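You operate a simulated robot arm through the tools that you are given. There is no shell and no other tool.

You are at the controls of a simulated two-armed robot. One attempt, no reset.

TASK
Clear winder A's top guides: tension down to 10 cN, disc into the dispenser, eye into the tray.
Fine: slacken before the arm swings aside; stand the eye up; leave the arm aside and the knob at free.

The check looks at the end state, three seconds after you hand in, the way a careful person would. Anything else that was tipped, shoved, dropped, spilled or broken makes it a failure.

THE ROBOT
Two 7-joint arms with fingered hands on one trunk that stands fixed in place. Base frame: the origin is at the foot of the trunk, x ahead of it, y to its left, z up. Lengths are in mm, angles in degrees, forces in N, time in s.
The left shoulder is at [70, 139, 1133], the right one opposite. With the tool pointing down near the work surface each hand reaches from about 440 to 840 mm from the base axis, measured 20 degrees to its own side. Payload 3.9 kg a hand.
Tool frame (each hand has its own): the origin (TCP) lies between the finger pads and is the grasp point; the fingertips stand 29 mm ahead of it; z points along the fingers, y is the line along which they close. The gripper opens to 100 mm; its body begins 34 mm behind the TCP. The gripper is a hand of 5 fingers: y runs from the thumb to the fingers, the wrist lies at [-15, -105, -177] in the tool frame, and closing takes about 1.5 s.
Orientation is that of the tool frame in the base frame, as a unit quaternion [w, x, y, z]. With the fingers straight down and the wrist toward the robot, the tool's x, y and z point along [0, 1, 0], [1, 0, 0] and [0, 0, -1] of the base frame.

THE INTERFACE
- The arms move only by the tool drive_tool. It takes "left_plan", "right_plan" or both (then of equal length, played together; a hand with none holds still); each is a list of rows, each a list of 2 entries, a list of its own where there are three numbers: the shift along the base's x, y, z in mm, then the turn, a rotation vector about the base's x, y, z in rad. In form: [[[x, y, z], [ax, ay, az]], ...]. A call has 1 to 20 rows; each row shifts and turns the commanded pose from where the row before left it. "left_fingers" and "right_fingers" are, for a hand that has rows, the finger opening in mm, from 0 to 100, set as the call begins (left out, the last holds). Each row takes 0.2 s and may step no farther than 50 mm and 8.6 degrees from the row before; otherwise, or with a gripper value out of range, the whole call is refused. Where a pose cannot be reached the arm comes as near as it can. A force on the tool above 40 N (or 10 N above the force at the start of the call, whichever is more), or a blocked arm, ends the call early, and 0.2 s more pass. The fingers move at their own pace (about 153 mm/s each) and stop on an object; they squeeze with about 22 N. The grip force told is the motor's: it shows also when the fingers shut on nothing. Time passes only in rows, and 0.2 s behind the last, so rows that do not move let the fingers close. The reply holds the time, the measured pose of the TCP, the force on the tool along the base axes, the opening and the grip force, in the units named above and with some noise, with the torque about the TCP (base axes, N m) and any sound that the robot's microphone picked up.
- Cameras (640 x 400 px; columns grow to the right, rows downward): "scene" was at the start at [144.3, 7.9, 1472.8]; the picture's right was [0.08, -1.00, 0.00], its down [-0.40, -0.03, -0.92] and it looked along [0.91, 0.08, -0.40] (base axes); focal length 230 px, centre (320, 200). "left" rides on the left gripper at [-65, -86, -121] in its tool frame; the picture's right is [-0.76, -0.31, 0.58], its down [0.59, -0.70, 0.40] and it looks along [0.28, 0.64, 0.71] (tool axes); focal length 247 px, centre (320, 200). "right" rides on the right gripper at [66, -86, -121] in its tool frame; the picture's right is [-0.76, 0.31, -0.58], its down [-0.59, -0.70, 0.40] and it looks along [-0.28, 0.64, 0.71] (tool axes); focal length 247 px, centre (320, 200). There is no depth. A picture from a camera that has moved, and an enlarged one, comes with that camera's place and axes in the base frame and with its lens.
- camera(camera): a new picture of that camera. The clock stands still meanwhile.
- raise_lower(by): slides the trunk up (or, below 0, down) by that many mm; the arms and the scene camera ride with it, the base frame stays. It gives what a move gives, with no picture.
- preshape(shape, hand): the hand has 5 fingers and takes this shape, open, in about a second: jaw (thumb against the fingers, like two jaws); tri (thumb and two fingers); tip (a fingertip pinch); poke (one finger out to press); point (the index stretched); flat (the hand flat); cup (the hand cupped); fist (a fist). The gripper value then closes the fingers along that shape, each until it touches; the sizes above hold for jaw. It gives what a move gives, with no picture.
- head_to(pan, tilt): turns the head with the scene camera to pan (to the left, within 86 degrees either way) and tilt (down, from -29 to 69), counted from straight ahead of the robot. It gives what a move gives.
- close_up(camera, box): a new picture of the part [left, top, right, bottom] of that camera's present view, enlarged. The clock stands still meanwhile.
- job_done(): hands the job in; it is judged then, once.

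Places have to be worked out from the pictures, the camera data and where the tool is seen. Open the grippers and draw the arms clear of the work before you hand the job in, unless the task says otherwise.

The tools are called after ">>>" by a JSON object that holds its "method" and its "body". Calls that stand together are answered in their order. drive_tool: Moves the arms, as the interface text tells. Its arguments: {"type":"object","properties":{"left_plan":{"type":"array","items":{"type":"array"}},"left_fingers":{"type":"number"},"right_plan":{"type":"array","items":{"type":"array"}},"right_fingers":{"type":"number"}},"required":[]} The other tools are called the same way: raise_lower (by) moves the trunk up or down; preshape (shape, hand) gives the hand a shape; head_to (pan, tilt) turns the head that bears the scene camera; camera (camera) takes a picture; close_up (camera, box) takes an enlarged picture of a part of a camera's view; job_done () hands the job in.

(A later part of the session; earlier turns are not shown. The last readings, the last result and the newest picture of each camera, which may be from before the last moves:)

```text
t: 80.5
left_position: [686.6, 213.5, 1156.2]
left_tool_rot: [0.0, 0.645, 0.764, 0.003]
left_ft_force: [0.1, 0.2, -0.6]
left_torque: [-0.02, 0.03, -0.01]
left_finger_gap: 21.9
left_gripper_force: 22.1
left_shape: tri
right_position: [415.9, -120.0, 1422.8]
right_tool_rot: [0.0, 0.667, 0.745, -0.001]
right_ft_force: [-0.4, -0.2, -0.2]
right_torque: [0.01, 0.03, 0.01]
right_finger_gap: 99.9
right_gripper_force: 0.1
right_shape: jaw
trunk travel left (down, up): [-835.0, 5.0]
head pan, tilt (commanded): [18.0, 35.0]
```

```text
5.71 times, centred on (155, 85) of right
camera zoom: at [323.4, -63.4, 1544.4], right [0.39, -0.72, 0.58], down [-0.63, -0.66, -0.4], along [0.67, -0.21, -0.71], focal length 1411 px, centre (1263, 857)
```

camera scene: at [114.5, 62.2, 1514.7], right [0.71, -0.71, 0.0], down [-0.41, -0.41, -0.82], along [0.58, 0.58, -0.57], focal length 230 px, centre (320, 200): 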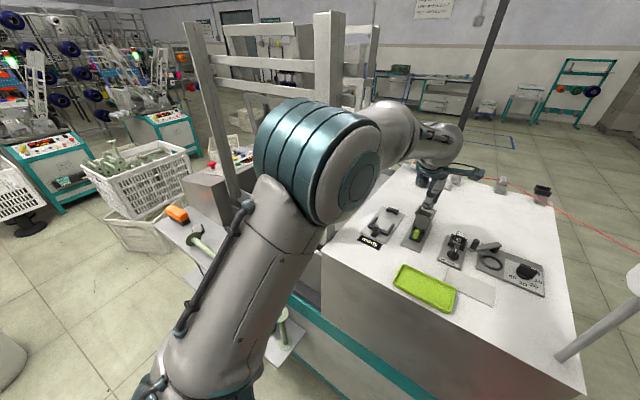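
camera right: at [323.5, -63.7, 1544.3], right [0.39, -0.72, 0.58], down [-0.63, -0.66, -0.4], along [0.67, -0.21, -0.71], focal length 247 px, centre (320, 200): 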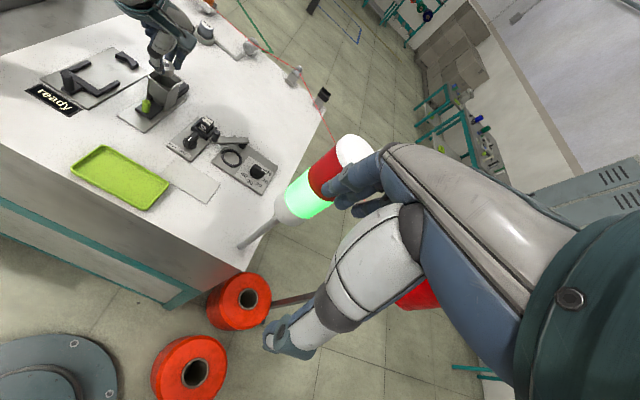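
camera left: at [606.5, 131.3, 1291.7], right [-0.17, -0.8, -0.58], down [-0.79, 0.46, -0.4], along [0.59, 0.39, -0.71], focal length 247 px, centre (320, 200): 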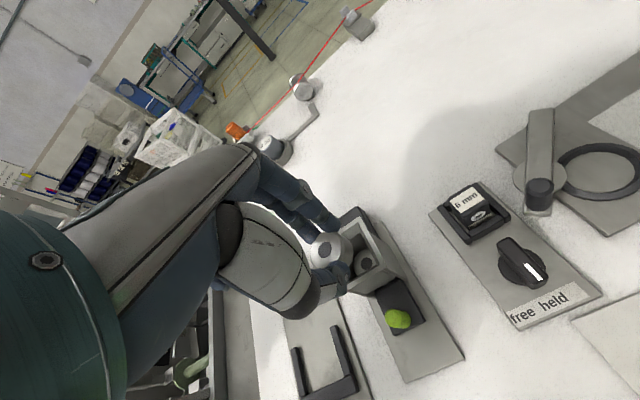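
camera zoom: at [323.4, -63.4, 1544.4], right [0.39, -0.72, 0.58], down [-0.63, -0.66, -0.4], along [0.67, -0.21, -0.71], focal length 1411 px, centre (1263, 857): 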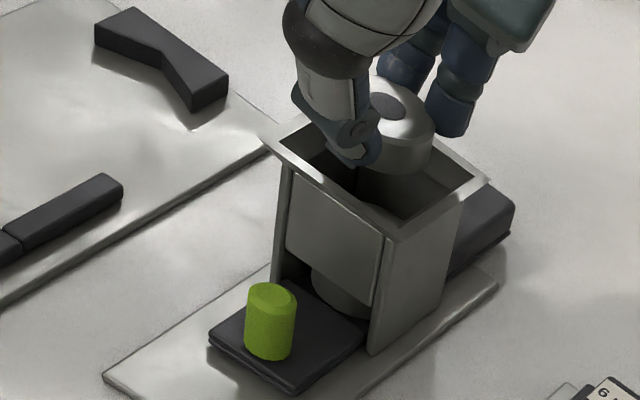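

Both wrist views agree the disc should go 3 mm further forward. I shift +3 in x, lower 4 mm more, and check once more before releasing.

>>> {"method": "drive_tool", "body": {"left_plan": [[[3, 0, 0], [0, 0, 0]], [[0, 0, -4], [0, 0, 0]], [[0, 0, 0], [0, 0, 0]]]}}

>>> {"method": "close_up", "body": {"camera": "right", "box": [120, 50, 190, 120]}}

>>> {"method": "close_up", "body": {"camera": "left", "box": [290, 190, 420, 290]}}

```text
t: 81.3
left_position: [688.9, 212.5, 1152.3]
left_tool_rot: [0.001, 0.646, 0.764, 0.003]
left_ft_force: [-0.8, 0.5, -0.7]
left_torque: [0.02, 0.02, 0.01]
left_finger_gap: 21.8
left_gripper_force: 21.4
left_shape: tri
right_position: [416.2, -119.7, 1423.4]
right_tool_rot: [0.0, 0.667, 0.745, 0.0]
right_ft_force: [-0.9, 0.7, 0.8]
right_torque: [0.01, 0.03, -0.03]
right_finger_gap: 100.0
right_gripper_force: 0.1
right_shape: jaw
trunk travel left (down, up): [-835.0, 5.0]
head pan, tilt (commanded): [18.0, 35.0]
```

```text
5.71 times, centred on (155, 85) of right
camera zoom: at [323.3, -63.4, 1544.4], right [0.39, -0.72, 0.58], down [-0.63, -0.66, -0.4], along [0.67, -0.21, -0.71], focal length 1411 px, centre (1263, 857)
```

zoom: 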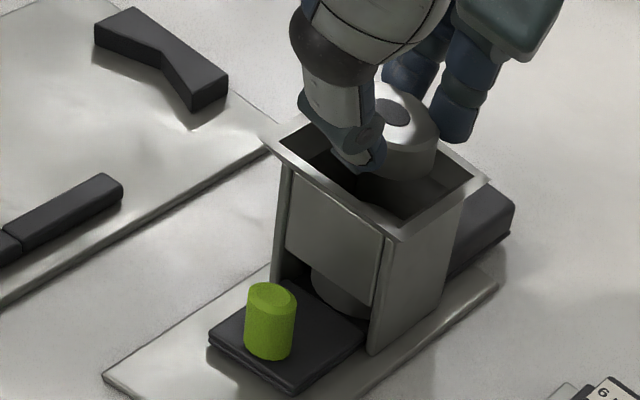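

```text
4.00 times, centred on (355, 240) of left
camera zoom: at [615.1, 133.8, 1273.8], right [-0.17, -0.8, -0.58], down [-0.79, 0.46, -0.4], along [0.59, 0.39, -0.71], focal length 988 px, centre (180, 40)
```

zoom: 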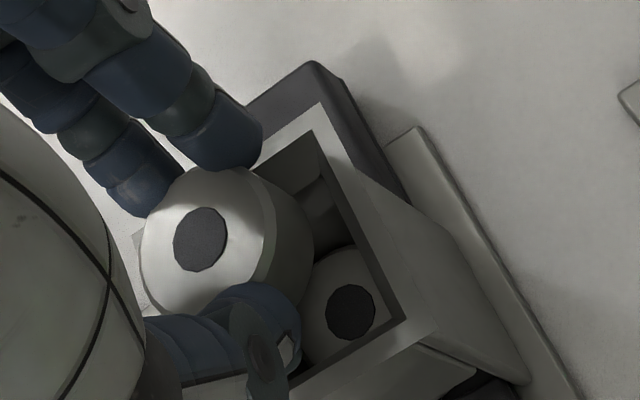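

The disc is now centred over the opening to within about 1 mm in both views. I release it.

>>> {"method": "drive_tool", "body": {"left_plan": [[[0, 0, 0], [0, 0, 0]], [[0, 0, 0], [0, 0, 0]], [[0, 0, 0], [0, 0, 0]], [[0, 0, 0], [0, 0, 0]]], "left_fingers": 62}}

>>> {"method": "close_up", "body": {"camera": "right", "box": [120, 50, 190, 120]}}

>>> {"method": "close_up", "body": {"camera": "left", "box": [290, 190, 420, 290]}}

```text
t: 82.3
left_position: [688.8, 212.4, 1152.2]
left_tool_rot: [0.0, 0.646, 0.764, 0.003]
left_ft_force: [-0.4, 0.0, -0.1]
left_torque: [0.01, 0.0, 0.0]
left_finger_gap: 61.8
left_gripper_force: 0.0
left_shape: tri
right_position: [416.5, -119.5, 1422.4]
right_tool_rot: [0.0, 0.667, 0.745, 0.0]
right_ft_force: [0.0, 0.3, -0.6]
right_torque: [0.02, -0.02, 0.01]
right_finger_gap: 99.9
right_gripper_force: 0.0
right_shape: jaw
trunk travel left (down, up): [-835.0, 5.0]
head pan, tilt (commanded): [18.0, 35.0]
```

```text
5.71 times, centred on (155, 85) of right
camera zoom: at [323.4, -63.4, 1544.4], right [0.39, -0.72, 0.58], down [-0.63, -0.66, -0.4], along [0.67, -0.21, -0.71], focal length 1411 px, centre (1263, 857)
```

zoom: 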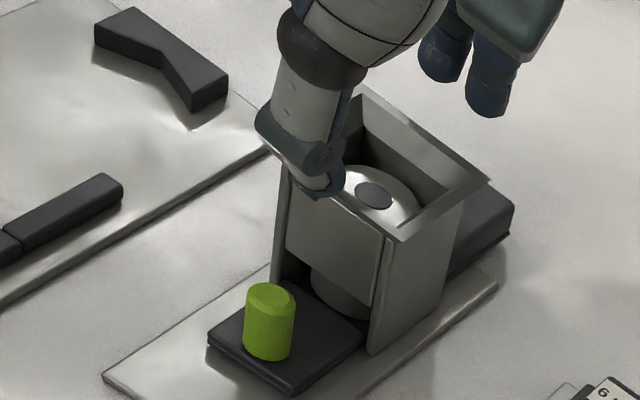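

```text
4.00 times, centred on (355, 240) of left
camera zoom: at [615.1, 133.8, 1273.9], right [-0.17, -0.8, -0.58], down [-0.79, 0.46, -0.4], along [0.59, 0.39, -0.71], focal length 988 px, centre (180, 40)
```

zoom: 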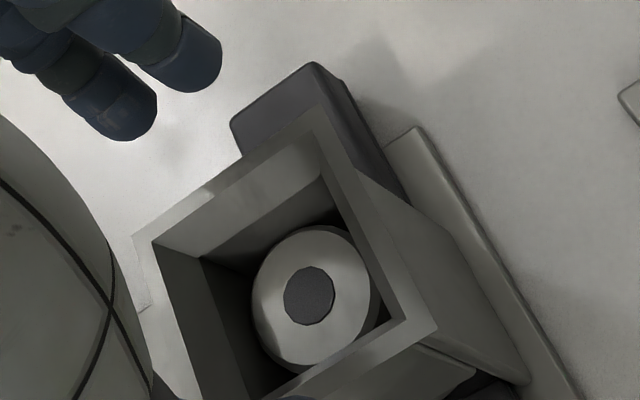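

The disc sits flat in the hopper, dot-up like the one below it. I lift clear and turn to the eye fixture, taking views for measurement.

>>> {"method": "drive_tool", "body": {"left_plan": [[[0, 0, 15], [0, 0, 0]], [[0, 0, 25], [0, 0, 0]], [[0, -15, 25], [0, 0, 0]], [[0, 0, 0], [0, 0, 0]]]}}

>>> {"method": "head_to", "body": {"pan": 4.8, "tilt": 30}}

>>> {"method": "close_up", "body": {"camera": "scene", "box": [260, 210, 370, 300]}}

>>> {"method": "camera", "body": {"camera": "left"}}

>>> {"method": "close_up", "body": {"camera": "right", "box": [150, 100, 260, 180]}}

```text
t: 83.3
left_position: [689.1, 197.7, 1216.6]
left_tool_rot: [0.0, 0.645, 0.764, 0.002]
left_ft_force: [-0.1, 0.0, 0.7]
left_torque: [0.0, 0.02, 0.03]
left_finger_gap: 61.7
left_gripper_force: 0.1
left_shape: tri
right_position: [415.9, -119.3, 1422.9]
right_tool_rot: [-0.001, 0.667, 0.745, 0.0]
right_ft_force: [-0.2, -0.3, -0.6]
right_torque: [-0.02, -0.02, 0.0]
right_finger_gap: 99.8
right_gripper_force: 0.1
right_shape: jaw
trunk travel left (down, up): [-835.0, 5.0]
head pan, tilt (commanded): [18.0, 35.0]
```

```text
t: 84.1
left_position: [690.5, 197.2, 1217.6]
left_tool_rot: [0.001, 0.645, 0.764, 0.002]
left_ft_force: [-0.5, 0.0, -0.6]
left_torque: [-0.04, -0.02, 0.01]
left_finger_gap: 62.0
left_gripper_force: 0.1
left_shape: tri
right_position: [415.6, -118.2, 1421.8]
right_tool_rot: [0.0, 0.667, 0.745, 0.0]
right_ft_force: [0.3, 0.8, 0.9]
right_torque: [0.0, -0.03, 0.01]
right_finger_gap: 99.9
right_gripper_force: 0.0
right_shape: jaw
trunk travel left (down, up): [-835.0, 5.0]
head pan, tilt (commanded): [4.8, 30.0]
```

```text
4.44 times, centred on (315, 255) of scene
camera zoom: at [142.2, 8.1, 1522.4], right [0.08, -1.0, 0.0], down [-0.5, -0.04, -0.87], along [0.86, 0.07, -0.5], focal length 1024 px, centre (342, -44)
```

zoom: 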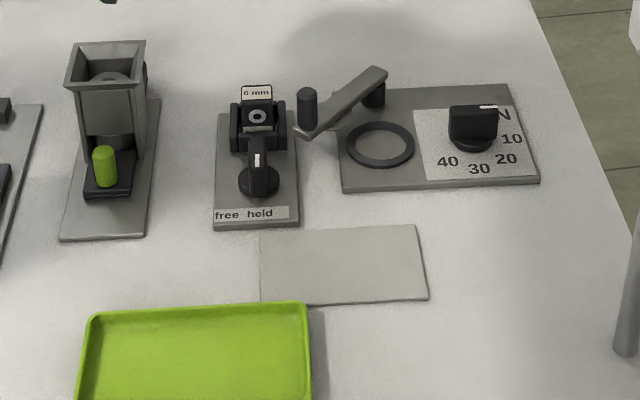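

```text
taken
camera left: at [615.3, 118.4, 1338.5], right [-0.17, -0.8, -0.58], down [-0.79, 0.46, -0.4], along [0.59, 0.39, -0.71], focal length 247 px, centre (320, 200)
```

left: 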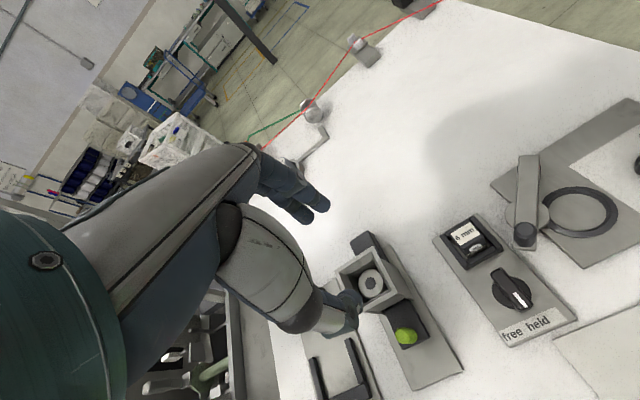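

```text
5.00 times, centred on (205, 140) of right
camera zoom: at [323.4, -63.2, 1544.4], right [0.39, -0.72, 0.58], down [-0.63, -0.66, -0.4], along [0.67, -0.21, -0.71], focal length 1235 px, centre (895, 500)
```

zoom: 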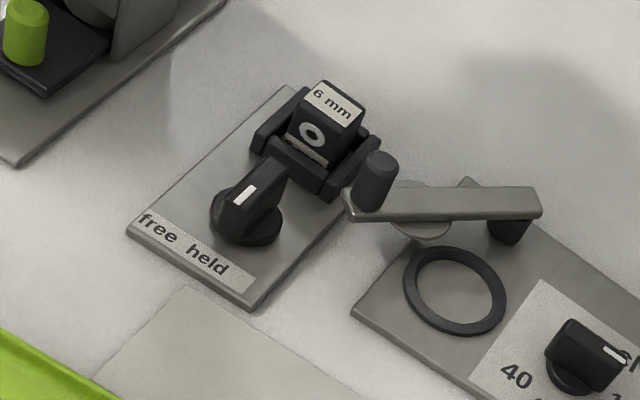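

The eye block is about 21 × 15 mm, top at z ≈ 1089, centred near (697, 113), and its knob axis is at ≈ (652, 107), pointing at "held". I make the closed-pinch probe again and go to the right of the knob's near end.

>>> {"method": "preshape", "body": {"shape": "tip", "hand": "left"}}

>>> {"method": "drive_tool", "body": {"left_plan": [[[-16.5, -38, -8], [0, 0, 0]], [[-16.5, -38, -8], [0, 0, 0]], [[-16.5, -38, -8], [0, 0, 0]], [[0, 0, -25], [0, 0, 0]], [[0, 0, -15], [0, 0, 0]], [[0, 0, 0], [0, 0, 0]], [[0, 0, 0], [0, 0, 0]]], "left_fingers": 0}}

>>> {"method": "close_up", "body": {"camera": "scene", "box": [270, 210, 350, 280]}}

>>> {"method": "close_up", "body": {"camera": "left", "box": [270, 180, 470, 360]}}

```text
t: 85.0
left_position: [688.2, 197.2, 1216.4]
left_tool_rot: [-0.001, 0.645, 0.764, 0.002]
left_ft_force: [0.7, 0.7, -0.7]
left_torque: [-0.01, 0.02, 0.03]
left_finger_gap: 99.5
left_gripper_force: 0.1
left_shape: tip
right_position: [416.2, -119.6, 1423.2]
right_tool_rot: [0.0, 0.667, 0.745, 0.0]
right_ft_force: [-0.2, -0.1, -0.1]
right_torque: [0.01, 0.02, 0.0]
right_finger_gap: 99.4
right_gripper_force: 0.0
right_shape: jaw
trunk travel left (down, up): [-835.0, 5.0]
head pan, tilt (commanded): [4.8, 30.0]
```

```text
t: 86.6
left_position: [641.4, 83.7, 1153.3]
left_tool_rot: [-0.001, 0.646, 0.764, 0.003]
left_ft_force: [0.2, -0.5, -0.9]
left_torque: [-0.03, 0.03, 0.0]
left_finger_gap: 0.0
left_gripper_force: 21.8
left_shape: tip
right_position: [415.9, -119.1, 1423.1]
right_tool_rot: [0.0, 0.667, 0.745, 0.0]
right_ft_force: [0.2, 0.5, -0.2]
right_torque: [0.02, 0.02, 0.0]
right_finger_gap: 99.8
right_gripper_force: 0.0
right_shape: jaw
trunk travel left (down, up): [-835.0, 5.0]
head pan, tilt (commanded): [4.8, 30.0]
```

```text
5.71 times, centred on (310, 245) of scene
camera zoom: at [142.5, 8.0, 1522.4], right [0.08, -1.0, 0.0], down [-0.5, -0.04, -0.87], along [0.86, 0.07, -0.5], focal length 1316 px, centre (377, -57)
```

zoom: 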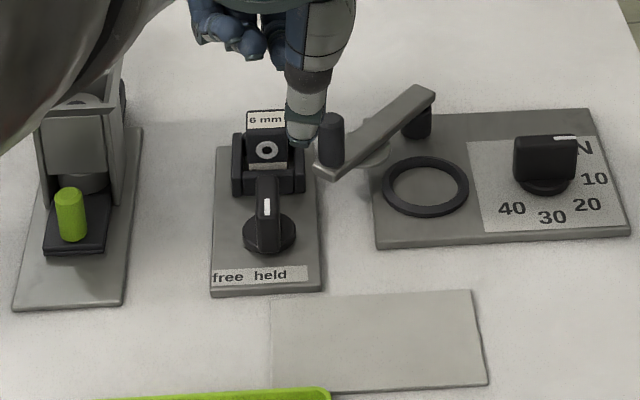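

```text
2.22 times, centred on (370, 270) of left
camera zoom: at [567.0, 5.0, 1274.3], right [-0.17, -0.8, -0.58], down [-0.79, 0.46, -0.4], along [0.59, 0.39, -0.71], focal length 549 px, centre (209, 44)
```

zoom: 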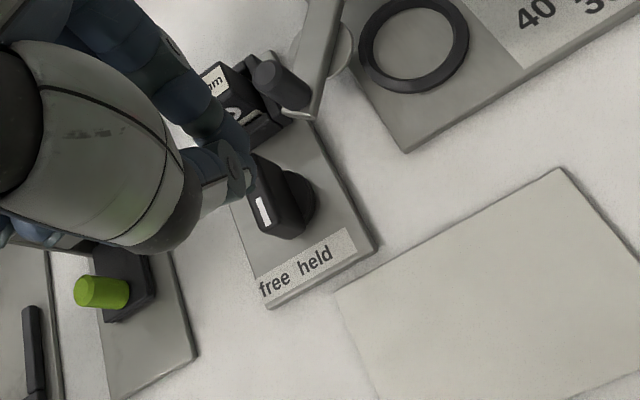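

Well placed. I descend to the right of the knob's near end, to TCP z ≈ 1086.

>>> {"method": "drive_tool", "body": {"left_plan": [[[0, -1, -25], [0, 0, 0]], [[0, 0, -22], [0, 0, 0]], [[0, 0, -13], [0, 0, 0]], [[0, 0, -7], [0, 0, 0]], [[0, 0, 0], [0, 0, 0]]]}}

>>> {"method": "close_up", "body": {"camera": "scene", "box": [270, 210, 350, 280]}}

>>> {"method": "close_up", "body": {"camera": "left", "box": [270, 180, 470, 360]}}

```text
t: 87.8
left_position: [644.1, 88.3, 1102.9]
left_tool_rot: [0.02, 0.64, 0.768, -0.004]
left_ft_force: [0.0, 1.4, -0.2]
left_torque: [0.03, 0.03, 0.01]
left_finger_gap: 0.0
left_gripper_force: 22.1
left_shape: tip
right_position: [416.3, -120.4, 1423.6]
right_tool_rot: [0.0, 0.667, 0.745, 0.001]
right_ft_force: [-0.7, 0.1, -0.5]
right_torque: [-0.02, 0.01, 0.0]
right_finger_gap: 100.0
right_gripper_force: 0.0
right_shape: jaw
trunk travel left (down, up): [-835.0, 5.0]
head pan, tilt (commanded): [4.8, 30.0]
```

```text
5.71 times, centred on (310, 245) of scene
camera zoom: at [142.2, 7.9, 1522.5], right [0.08, -1.0, 0.0], down [-0.5, -0.04, -0.87], along [0.86, 0.07, -0.5], focal length 1316 px, centre (377, -57)
```

zoom: 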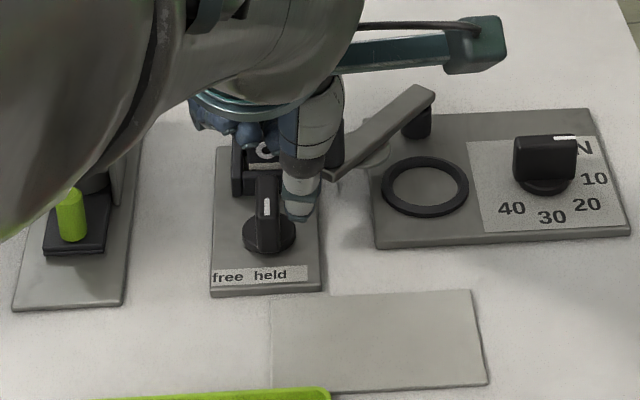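

```text
2.22 times, centred on (370, 270) of left
camera zoom: at [568.7, 12.1, 1225.1], right [-0.15, -0.82, -0.56], down [-0.79, 0.44, -0.43], along [0.6, 0.37, -0.71], focal length 549 px, centre (209, 44)
```

zoom: 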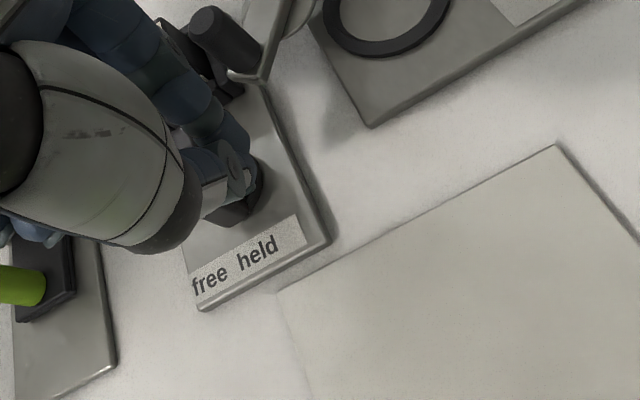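

The arm stalled slightly tilted at z ≈ 1103; that's the wrist limit for this heading at low height. I go back up, turn to about -15°, and try again.

>>> {"method": "drive_tool", "body": {"left_plan": [[[0, -4, 25], [0, 0, 0]], [[0, 0, 25], [0, 0, -0.08]], [[0, 0, 10], [0, 0, -0.12]], [[0, 0, 0], [0, 0, -0.12]], [[0, 0, 0], [0, 0, -0.11]], [[0, 0, 0], [0, 0, 0]]]}}

>>> {"method": "close_up", "body": {"camera": "scene", "box": [270, 210, 350, 280]}}

```text
t: 89.2
left_position: [638.9, 78.5, 1147.0]
left_tool_rot: [0.002, 0.794, 0.609, 0.003]
left_ft_force: [0.0, 0.1, 0.7]
left_torque: [-0.02, -0.01, -0.01]
left_finger_gap: 0.0
left_gripper_force: 21.7
left_shape: tip
right_position: [415.9, -119.6, 1423.4]
right_tool_rot: [-0.001, 0.668, 0.744, 0.0]
right_ft_force: [-0.8, 1.3, 0.7]
right_torque: [0.02, 0.0, -0.01]
right_finger_gap: 99.8
right_gripper_force: 0.0
right_shape: jaw
trunk travel left (down, up): [-835.0, 5.0]
head pan, tilt (commanded): [4.8, 30.0]
```

```text
5.71 times, centred on (310, 245) of scene
camera zoom: at [142.2, 7.7, 1522.5], right [0.08, -1.0, 0.0], down [-0.5, -0.04, -0.87], along [0.86, 0.07, -0.5], focal length 1316 px, centre (377, -57)
```

zoom: 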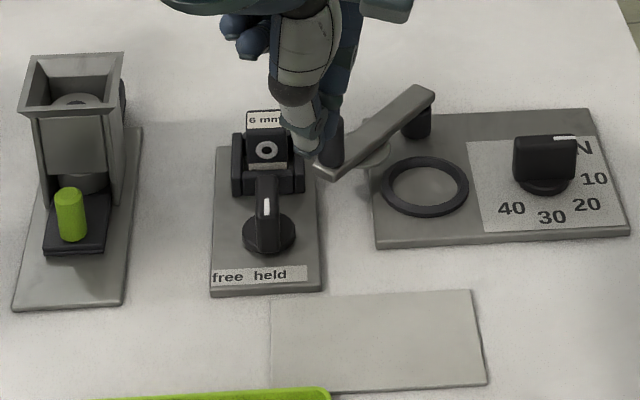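

Heading is -15° with no tilt. To keep the curled fingers away from the peg I'll push with the index alone: I open the pinch to 44, shift back so only the index is beside the knob, and check.

>>> {"method": "drive_tool", "body": {"left_plan": [[[-14, 5, 0], [0, 0, 0]], [[0, 0, -15], [0, 0, 0]], [[0, 0, -12], [0, 0, 0]], [[0, 0, 0], [0, 0, 0]]], "left_fingers": 44}}

>>> {"method": "close_up", "body": {"camera": "scene", "box": [270, 210, 350, 280]}}

>>> {"method": "close_up", "body": {"camera": "left", "box": [240, 140, 440, 320]}}

```text
t: 90.2
left_position: [623.7, 84.6, 1119.7]
left_tool_rot: [0.001, 0.794, 0.608, 0.003]
left_ft_force: [-0.6, -0.1, 0.0]
left_torque: [-0.02, 0.02, -0.04]
left_finger_gap: 43.4
left_gripper_force: 0.1
left_shape: tip
right_position: [414.7, -119.2, 1422.7]
right_tool_rot: [0.0, 0.667, 0.745, 0.001]
right_ft_force: [1.0, 0.1, -0.1]
right_torque: [0.03, -0.04, -0.02]
right_finger_gap: 99.9
right_gripper_force: 0.0
right_shape: jaw
trunk travel left (down, up): [-835.0, 5.0]
head pan, tilt (commanded): [4.8, 30.0]
```

```text
5.71 times, centred on (310, 245) of scene
camera zoom: at [141.3, 8.0, 1522.6], right [0.08, -1.0, 0.0], down [-0.5, -0.04, -0.87], along [0.86, 0.07, -0.5], focal length 1316 px, centre (377, -57)
```

zoom: 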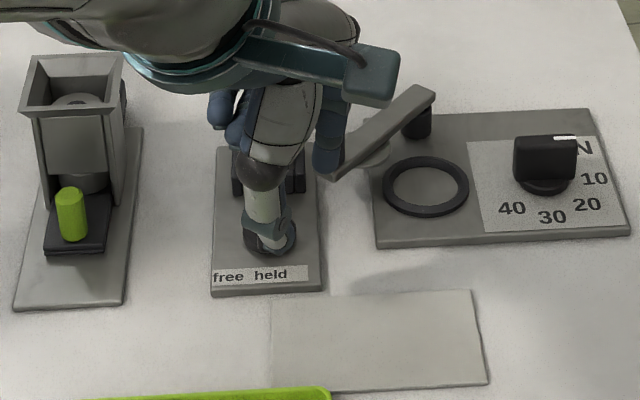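

```text
2.22 times, centred on (340, 230) of left
camera zoom: at [524.1, 43.1, 1241.3], right [-0.49, -0.65, -0.58], down [-0.52, 0.75, -0.4], along [0.7, 0.11, -0.71], focal length 549 px, centre (276, 133)
```

zoom: 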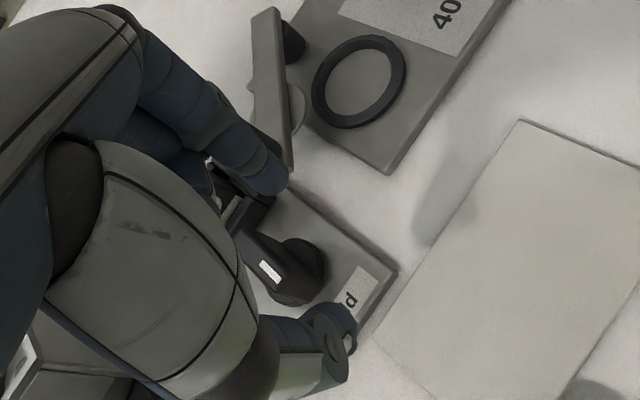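

The index hangs to the right of the wing with good clearance to the peg. I descend to TCP z ≈ 1081.

>>> {"method": "drive_tool", "body": {"left_plan": [[[0, 0, -15], [0, 0, 0]], [[0, 0, -14], [0, 0, 0]], [[0, 0, -9], [0, 0, 0]], [[0, 0, 0], [0, 0, 0]]]}}

>>> {"method": "close_up", "body": {"camera": "scene", "box": [270, 210, 350, 280]}}

>>> {"method": "close_up", "body": {"camera": "left", "box": [240, 140, 440, 320]}}

```text
t: 91.2
left_position: [626.1, 84.2, 1081.7]
left_tool_rot: [0.0, 0.793, 0.609, 0.003]
left_ft_force: [-0.9, 1.1, -0.1]
left_torque: [0.0, -0.01, 0.01]
left_finger_gap: 43.5
left_gripper_force: 0.1
left_shape: tip
right_position: [416.4, -120.0, 1423.1]
right_tool_rot: [0.0, 0.667, 0.745, 0.0]
right_ft_force: [-0.6, 0.5, -0.6]
right_torque: [0.0, 0.01, 0.01]
right_finger_gap: 100.0
right_gripper_force: 0.0
right_shape: jaw
trunk travel left (down, up): [-835.0, 5.0]
head pan, tilt (commanded): [4.8, 30.0]
```

```text
5.71 times, centred on (310, 245) of scene
camera zoom: at [142.2, 7.8, 1522.5], right [0.08, -1.0, 0.0], down [-0.5, -0.04, -0.87], along [0.86, 0.07, -0.5], focal length 1316 px, centre (377, -57)
```

zoom: 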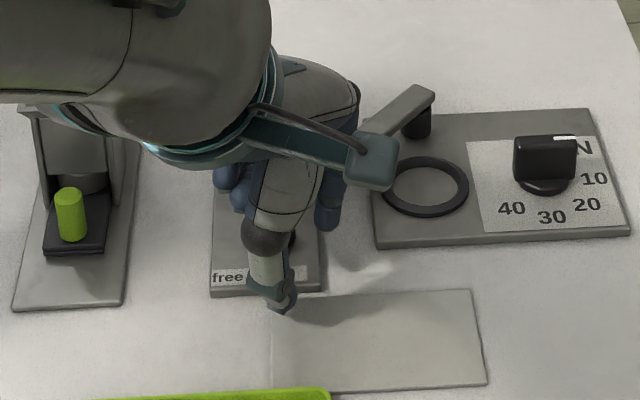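

```text
2.22 times, centred on (340, 230) of left
camera zoom: at [525.1, 42.8, 1202.8], right [-0.49, -0.65, -0.58], down [-0.52, 0.75, -0.4], along [0.7, 0.11, -0.71], focal length 549 px, centre (276, 133)
```

zoom: 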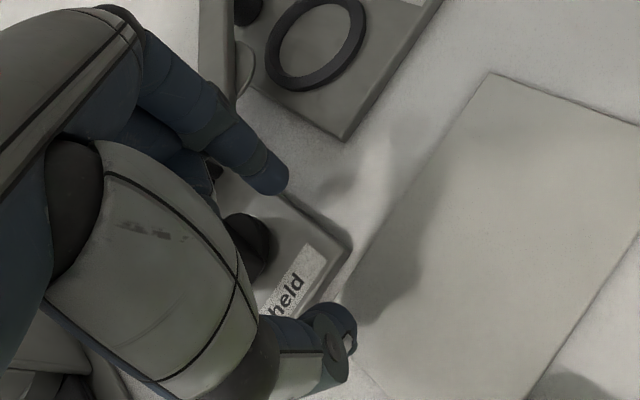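

The index tip is beside the knob's near half at the right height. I push to the left along the arc, the first ~20°.

>>> {"method": "drive_tool", "body": {"left_plan": [[[-2.5, 6, 0], [0, 0, 0]], [[-2.3, 6.4, 0], [0, 0, 0]], [[-2.4, 1.6, 0], [0, 0, 0]], [[-2.4, 1.5, 0], [0, 0, 0]], [[0, 0, 0], [0, 0, 0]]]}}

>>> {"method": "close_up", "body": {"camera": "left", "box": [240, 140, 440, 320]}}

>>> {"method": "close_up", "body": {"camera": "right", "box": [150, 100, 260, 180]}}

```text
t: 92.4
left_position: [615.7, 99.6, 1081.0]
left_tool_rot: [0.001, 0.793, 0.609, 0.003]
left_ft_force: [-0.4, -0.2, 0.7]
left_torque: [0.01, -0.02, -0.04]
left_finger_gap: 43.7
left_gripper_force: 0.1
left_shape: tip
right_position: [414.7, -119.8, 1423.7]
right_tool_rot: [0.0, 0.667, 0.745, 0.0]
right_ft_force: [0.1, 0.4, -0.4]
right_torque: [0.02, 0.02, -0.01]
right_finger_gap: 99.9
right_gripper_force: 0.0
right_shape: jaw
trunk travel left (down, up): [-835.0, 5.0]
head pan, tilt (commanded): [4.8, 30.0]
```

```text
2.22 times, centred on (340, 230) of left
camera zoom: at [515.4, 58.2, 1202.6], right [-0.49, -0.65, -0.58], down [-0.52, 0.75, -0.4], along [0.7, 0.11, -0.71], focal length 549 px, centre (276, 133)
```

zoom: 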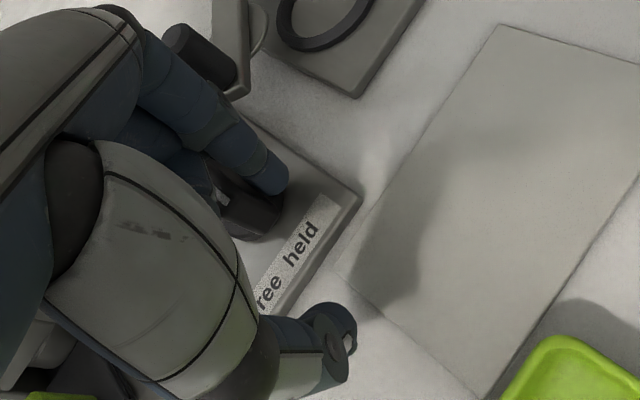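

```text
5.00 times, centred on (205, 140) of right
camera zoom: at [323.4, -63.3, 1544.4], right [0.39, -0.72, 0.58], down [-0.63, -0.66, -0.4], along [0.67, -0.21, -0.71], focal length 1235 px, centre (895, 500)
```

zoom: 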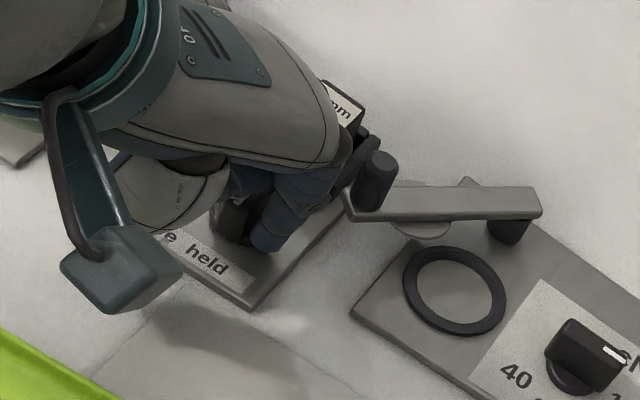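

The index is against the wing. I continue the arc to about 40°.

>>> {"method": "drive_tool", "body": {"left_plan": [[[-1.6, 2.4, 0], [0, 0, 0]], [[-1.6, 2.4, 0], [0, 0, 0]], [[-1, 2.4, 0], [0, 0, 0]], [[0, 0, 0], [0, 0, 0]]]}}

>>> {"method": "close_up", "body": {"camera": "left", "box": [240, 140, 440, 320]}}

```text
t: 93.4
left_position: [611.7, 107.0, 1082.5]
left_tool_rot: [0.0, 0.793, 0.609, 0.002]
left_ft_force: [-0.8, -2.0, 0.3]
left_torque: [-0.03, 0.04, -0.09]
left_finger_gap: 43.8
left_gripper_force: 0.0
left_shape: tip
right_position: [415.5, -120.5, 1424.1]
right_tool_rot: [0.001, 0.667, 0.745, -0.001]
right_ft_force: [-0.2, 0.4, 0.2]
right_torque: [0.02, 0.03, 0.0]
right_finger_gap: 99.7
right_gripper_force: 0.0
right_shape: jaw
trunk travel left (down, up): [-835.0, 5.0]
head pan, tilt (commanded): [4.8, 30.0]
```

```text
2.22 times, centred on (340, 230) of left
camera zoom: at [511.0, 65.8, 1202.8], right [-0.49, -0.65, -0.58], down [-0.52, 0.75, -0.4], along [0.7, 0.11, -0.71], focal length 549 px, centre (276, 133)
```

zoom: 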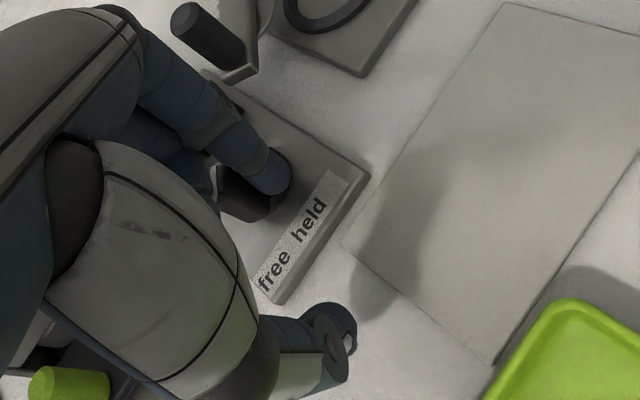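

Contact force about 2 N and the wing has moved left of the index. I back off to the right, lift, and inspect the knob.

>>> {"method": "drive_tool", "body": {"left_plan": [[[0, -7, 0], [0, 0, 0]], [[-5, -3, 20], [0, 0, 0]], [[-20, 0, 30], [0, 0, 0]], [[-30, 0, 30], [0, 0, 0]], [[0, 0, 0], [0, 0, 0]]]}}

>>> {"method": "close_up", "body": {"camera": "scene", "box": [270, 210, 350, 280]}}

>>> {"method": "camera", "body": {"camera": "left"}}

>>> {"method": "close_up", "body": {"camera": "right", "box": [150, 100, 260, 180]}}

```text
t: 94.6
left_position: [556.5, 96.0, 1161.4]
left_tool_rot: [0.0, 0.793, 0.609, 0.003]
left_ft_force: [1.0, 1.2, 0.5]
left_torque: [-0.01, 0.01, 0.0]
left_finger_gap: 43.9
left_gripper_force: 0.0
left_shape: tip
right_position: [417.0, -118.9, 1422.9]
right_tool_rot: [-0.001, 0.667, 0.745, 0.0]
right_ft_force: [0.1, 0.5, -0.9]
right_torque: [0.0, 0.02, 0.01]
right_finger_gap: 99.5
right_gripper_force: 0.0
right_shape: jaw
trunk travel left (down, up): [-835.0, 5.0]
head pan, tilt (commanded): [4.8, 30.0]
```

```text
5.71 times, centred on (310, 245) of scene
camera zoom: at [143.7, 7.8, 1522.3], right [0.08, -1.0, 0.0], down [-0.5, -0.04, -0.87], along [0.86, 0.07, -0.5], focal length 1316 px, centre (377, -57)
```

zoom: 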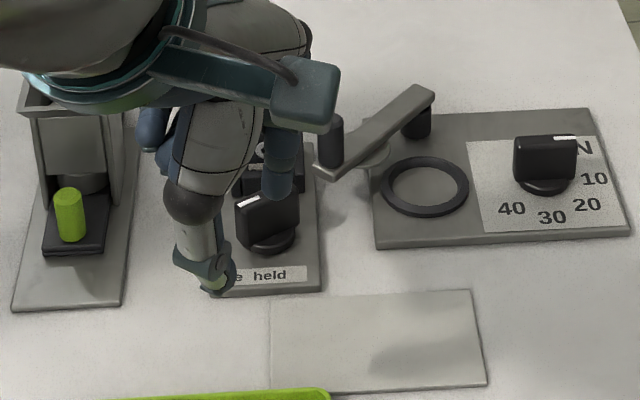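

```text
taken
camera left: at [456.9, 55.6, 1282.6], right [-0.49, -0.65, -0.58], down [-0.53, 0.75, -0.4], along [0.7, 0.11, -0.71], focal length 247 px, centre (320, 200)
```

left: 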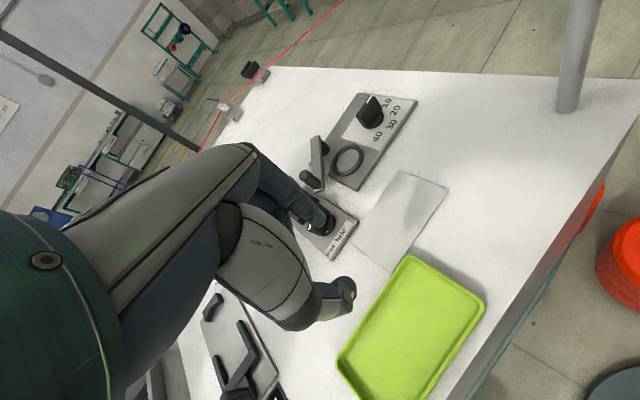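

```text
5.00 times, centred on (205, 140) of right
camera zoom: at [324.9, -63.4, 1544.0], right [0.39, -0.72, 0.58], down [-0.63, -0.66, -0.4], along [0.67, -0.21, -0.71], focal length 1235 px, centre (895, 500)
```

zoom: 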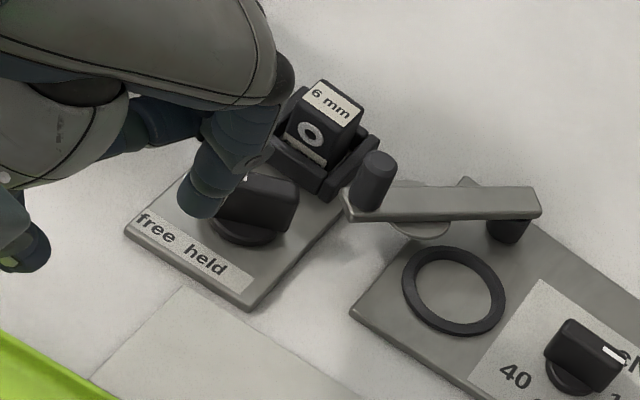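

The eye knob has turned clearly to the left. I move the hand out of the way to read it against the "free" mark and see whether the clamp has opened.

>>> {"method": "drive_tool", "body": {"left_plan": [[[-20, 20, 25], [0, 0, 0]], [[0, 40, 20], [0, 0, 0]], [[0, 40, 10], [0, 0, 0]], [[0, 0, 0], [0, 0, 0]]]}}

>>> {"method": "close_up", "body": {"camera": "scene", "box": [282, 218, 322, 258]}}

>>> {"method": "close_up", "body": {"camera": "right", "box": [165, 105, 235, 165]}}

>>> {"method": "close_up", "body": {"camera": "left", "box": [320, 80, 480, 240]}}

```text
t: 95.6
left_position: [534.8, 198.0, 1218.1]
left_tool_rot: [0.001, 0.793, 0.609, 0.004]
left_ft_force: [-0.1, 0.3, -0.3]
left_torque: [0.0, -0.02, 0.01]
left_finger_gap: 43.9
left_gripper_force: 0.1
left_shape: tip
right_position: [414.8, -119.1, 1422.2]
right_tool_rot: [0.0, 0.667, 0.745, 0.0]
right_ft_force: [0.7, 0.2, -0.3]
right_torque: [-0.01, 0.02, -0.03]
right_finger_gap: 99.8
right_gripper_force: 0.0
right_shape: jaw
trunk travel left (down, up): [-835.0, 5.0]
head pan, tilt (commanded): [4.8, 30.0]
```

```text
10.00 times, centred on (302, 238) of scene
camera zoom: at [141.5, 7.5, 1522.5], right [0.08, -1.0, 0.0], down [-0.5, -0.04, -0.87], along [0.86, 0.07, -0.5], focal length 2304 px, centre (500, -180)
```

zoom: 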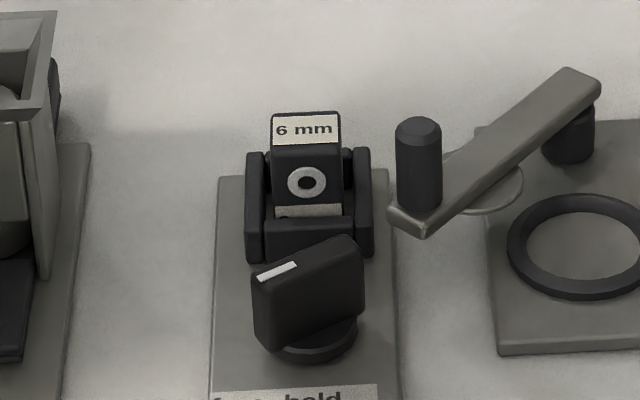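

```text
6.67 times, centred on (200, 135) of right
camera zoom: at [322.6, -63.7, 1544.6], right [0.39, -0.72, 0.58], down [-0.63, -0.66, -0.4], along [0.67, -0.21, -0.71], focal length 1646 px, centre (1120, 633)
```

zoom: 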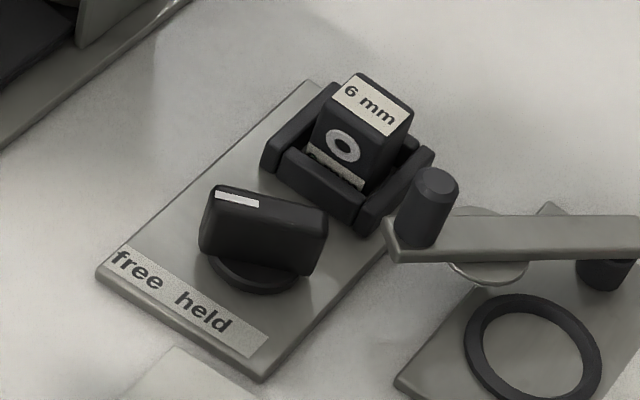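

```text
2.50 times, centred on (400, 160) of left
camera zoom: at [434.2, 156.2, 1338.2], right [-0.49, -0.65, -0.58], down [-0.52, 0.75, -0.4], along [0.7, 0.11, -0.71], focal length 617 px, centre (120, 300)
```

zoom: 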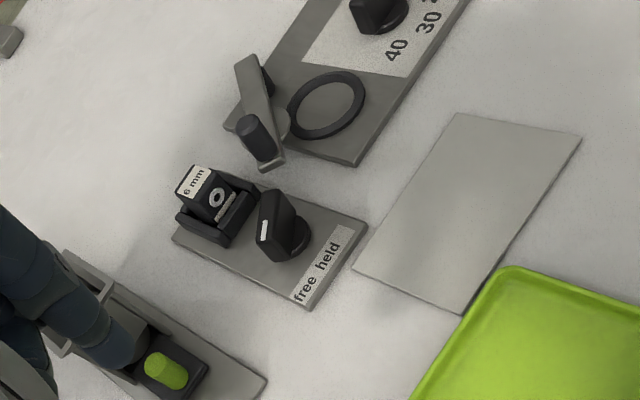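

The pointer now stands about 60° round from "held", past the word "free" (which spans roughly 26–45°). I'll fine-set it after the eye is out; first I test whether the eye comes loose, moving above the block with the pinch open and the heading near 0°.

>>> {"method": "drive_tool", "body": {"left_plan": [[[40, -21, -6], [0, 0, 0.0655]], [[40, -21, -8], [0, 0, 0.0655]], [[40, -21, -8], [0, 0, 0.0655]], [[40, -21, -8], [0, 0, 0.0655]], [[0, 0, 0], [0, 0, 0]]], "left_fingers": 42}}

>>> {"method": "close_up", "body": {"camera": "left", "box": [260, 160, 420, 340]}}

>>> {"method": "close_up", "body": {"camera": "scene", "box": [270, 190, 350, 270]}}

```text
t: 96.8
left_position: [695.4, 112.5, 1186.7]
left_tool_rot: [0.002, 0.707, 0.707, 0.001]
left_ft_force: [-0.1, 0.5, 0.7]
left_torque: [-0.01, -0.01, -0.01]
left_finger_gap: 42.7
left_gripper_force: 0.0
left_shape: tip
right_position: [414.8, -119.5, 1423.3]
right_tool_rot: [0.001, 0.667, 0.745, 0.0]
right_ft_force: [0.3, 0.1, 0.6]
right_torque: [-0.02, 0.01, -0.03]
right_finger_gap: 100.0
right_gripper_force: 0.0
right_shape: jaw
trunk travel left (down, up): [-835.0, 5.0]
head pan, tilt (commanded): [4.8, 30.0]
```

```text
2.22 times, centred on (340, 250) of left
camera zoom: at [609.3, 47.7, 1308.3], right [-0.3, -0.76, -0.58], down [-0.7, 0.59, -0.4], along [0.65, 0.28, -0.71], focal length 549 px, centre (276, 89)
```

zoom: 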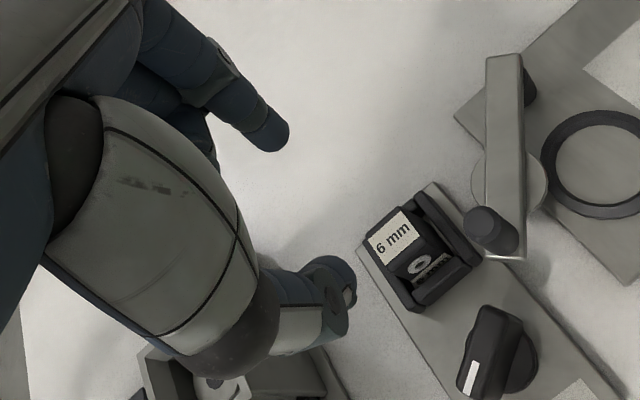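

```text
5.00 times, centred on (310, 230) of scene
camera zoom: at [140.8, 8.7, 1522.6], right [0.08, -1.0, 0.0], down [-0.5, -0.04, -0.87], along [0.86, 0.07, -0.5], focal length 1152 px, centre (370, 50)
```

zoom: 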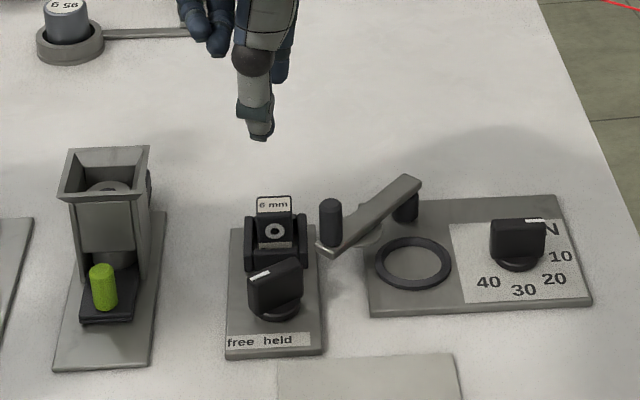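

Heading 0° is reached without tilt. The block's top centre comes out at ≈ (698.5, 113). I lower partway and verify alignment.

>>> {"method": "drive_tool", "body": {"left_plan": [[[3, -0.5, -20], [0, 0, 0]], [[0, 0, -20], [0, 0, 0]], [[0, 0, -20], [0, 0, 0]], [[0, 0, 0], [0, 0, 0]]]}}

>>> {"method": "close_up", "body": {"camera": "left", "box": [260, 160, 420, 340]}}

>>> {"method": "close_up", "body": {"camera": "scene", "box": [270, 190, 350, 270]}}

>>> {"method": "close_up", "body": {"camera": "right", "box": [165, 70, 265, 160]}}

```text
t: 97.8
left_position: [699.9, 111.3, 1125.4]
left_tool_rot: [0.001, 0.707, 0.707, 0.002]
left_ft_force: [-0.2, 0.8, -0.6]
left_torque: [0.02, -0.02, -0.02]
left_finger_gap: 42.4
left_gripper_force: 0.0
left_shape: tip
right_position: [417.3, -120.1, 1422.5]
right_tool_rot: [0.001, 0.668, 0.745, 0.0]
right_ft_force: [-0.6, -0.2, -0.1]
right_torque: [0.0, 0.01, -0.02]
right_finger_gap: 100.0
right_gripper_force: 0.0
right_shape: jaw
trunk travel left (down, up): [-835.0, 5.0]
head pan, tilt (commanded): [4.8, 30.0]
```

```text
2.22 times, centred on (340, 250) of left
camera zoom: at [613.6, 45.9, 1247.0], right [-0.3, -0.76, -0.58], down [-0.7, 0.59, -0.4], along [0.64, 0.29, -0.71], focal length 549 px, centre (276, 89)
```

zoom: 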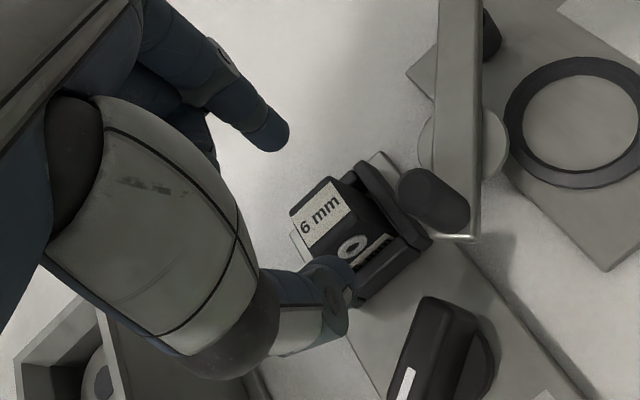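

```text
5.00 times, centred on (310, 230) of scene
camera zoom: at [142.6, 7.5, 1522.4], right [0.08, -1.0, 0.0], down [-0.5, -0.04, -0.87], along [0.86, 0.07, -0.5], focal length 1152 px, centre (370, 50)
```

zoom: 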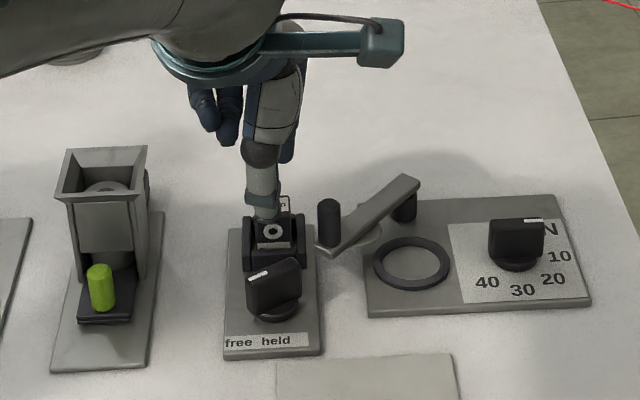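

```text
4.44 times, centred on (215, 115) of right
camera zoom: at [323.8, -63.7, 1544.3], right [0.39, -0.72, 0.58], down [-0.63, -0.66, -0.4], along [0.67, -0.21, -0.71], focal length 1098 px, centre (787, 578)
```

zoom: 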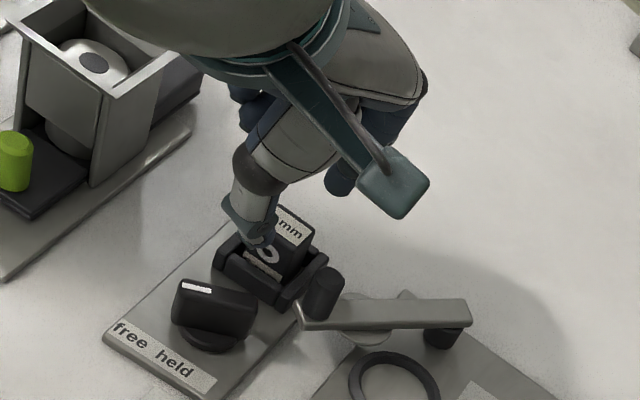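

The block lies centred between thumb and index. I descend to TCP z ≈ 1097 so the tips reach ≈ 1068, just above the clamp plates.

>>> {"method": "drive_tool", "body": {"left_plan": [[[0, 0, -12], [0, 0, 0]], [[0, 0, -10], [0, 0, 0]], [[0, 0, -6], [0, 0, 0]], [[0, 0, 0], [0, 0, 0]]]}}

>>> {"method": "close_up", "body": {"camera": "left", "box": [260, 160, 420, 340]}}

>>> {"method": "close_up", "body": {"camera": "scene", "box": [270, 190, 350, 270]}}

```text
t: 98.8
left_position: [699.0, 113.7, 1097.8]
left_tool_rot: [0.0, 0.707, 0.707, 0.002]
left_ft_force: [0.0, 0.3, 0.5]
left_torque: [0.01, 0.02, 0.0]
left_finger_gap: 42.3
left_gripper_force: 0.2
left_shape: tip
right_position: [416.2, -119.0, 1423.2]
right_tool_rot: [-0.001, 0.667, 0.745, 0.001]
right_ft_force: [0.6, -0.7, -0.3]
right_torque: [-0.02, -0.01, 0.01]
right_finger_gap: 99.8
right_gripper_force: 0.0
right_shape: jaw
trunk travel left (down, up): [-835.0, 5.0]
head pan, tilt (commanded): [4.8, 30.0]
```

```text
2.22 times, centred on (340, 250) of left
camera zoom: at [613.7, 46.4, 1219.4], right [-0.3, -0.76, -0.58], down [-0.7, 0.59, -0.4], along [0.64, 0.28, -0.71], focal length 549 px, centre (276, 89)
```

zoom: 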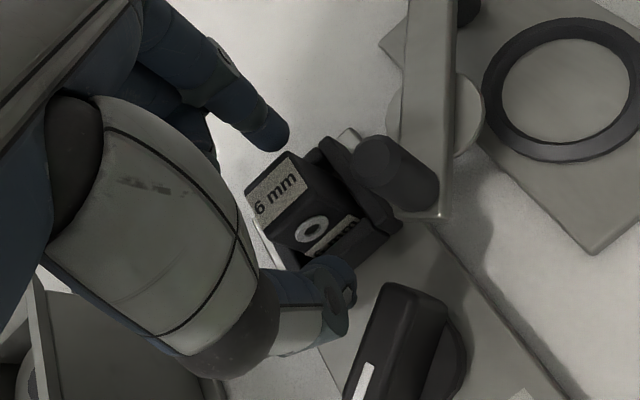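

```text
5.00 times, centred on (310, 230) of scene
camera zoom: at [142.4, 7.7, 1522.4], right [0.08, -1.0, 0.0], down [-0.5, -0.04, -0.87], along [0.86, 0.07, -0.5], focal length 1152 px, centre (370, 50)
```

zoom: 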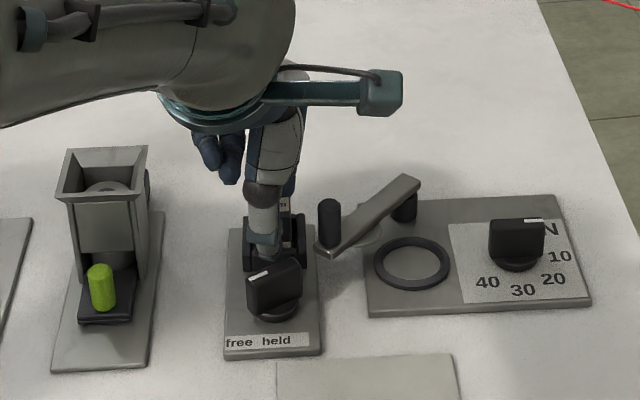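

Aligned: the label centre is where the tool axis projects. I close the pinch on the block's near and far faces.

>>> {"method": "drive_tool", "body": {"left_plan": [[[0, 0, 0], [0, 0, 0]], [[0, 0, 0], [0, 0, 0]], [[0, 0, 0], [0, 0, 0]], [[0, 0, 0], [0, 0, 0]], [[0, 0, 0], [0, 0, 0]]], "left_fingers": 0}}

>>> {"method": "close_up", "body": {"camera": "left", "box": [260, 160, 420, 340]}}

>>> {"method": "close_up", "body": {"camera": "scene", "box": [270, 190, 350, 270]}}

```text
t: 100.0
left_position: [699.6, 112.1, 1097.7]
left_tool_rot: [-0.001, 0.707, 0.707, 0.003]
left_ft_force: [0.2, -1.1, -0.6]
left_torque: [0.02, -0.03, 0.0]
left_finger_gap: 16.4
left_gripper_force: 21.9
left_shape: tip
right_position: [415.5, -118.7, 1423.2]
right_tool_rot: [0.0, 0.667, 0.745, 0.0]
right_ft_force: [0.0, 0.7, -0.2]
right_torque: [0.0, 0.03, 0.04]
right_finger_gap: 99.7
right_gripper_force: 0.0
right_shape: jaw
trunk travel left (down, up): [-835.0, 5.0]
head pan, tilt (commanded): [4.8, 30.0]
```

```text
2.22 times, centred on (340, 250) of left
camera zoom: at [613.6, 46.4, 1219.5], right [-0.3, -0.76, -0.58], down [-0.7, 0.59, -0.4], along [0.64, 0.28, -0.71], focal length 549 px, centre (276, 89)
```

zoom: 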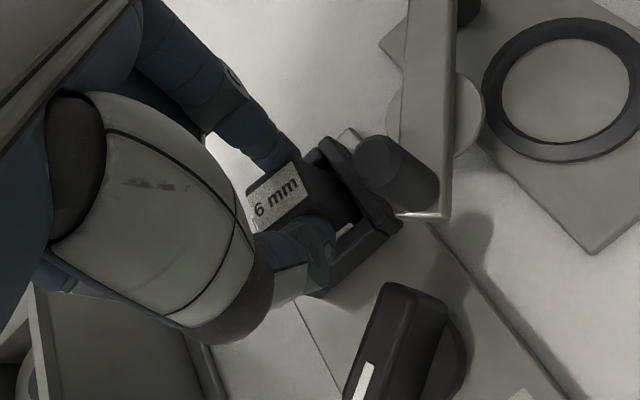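

```text
5.00 times, centred on (310, 230) of scene
camera zoom: at [142.3, 7.8, 1522.4], right [0.08, -1.0, 0.0], down [-0.5, -0.04, -0.87], along [0.86, 0.07, -0.5], focal length 1152 px, centre (370, 50)
```

zoom: 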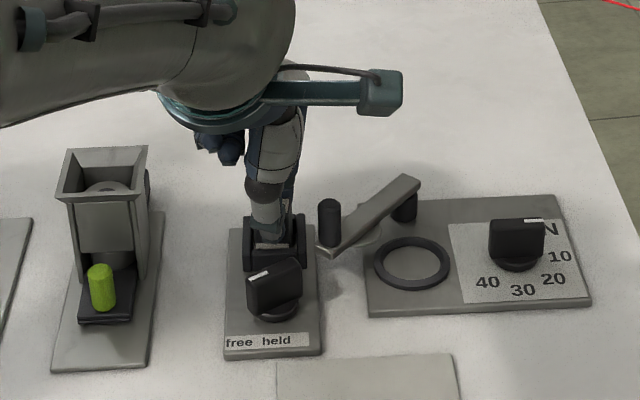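

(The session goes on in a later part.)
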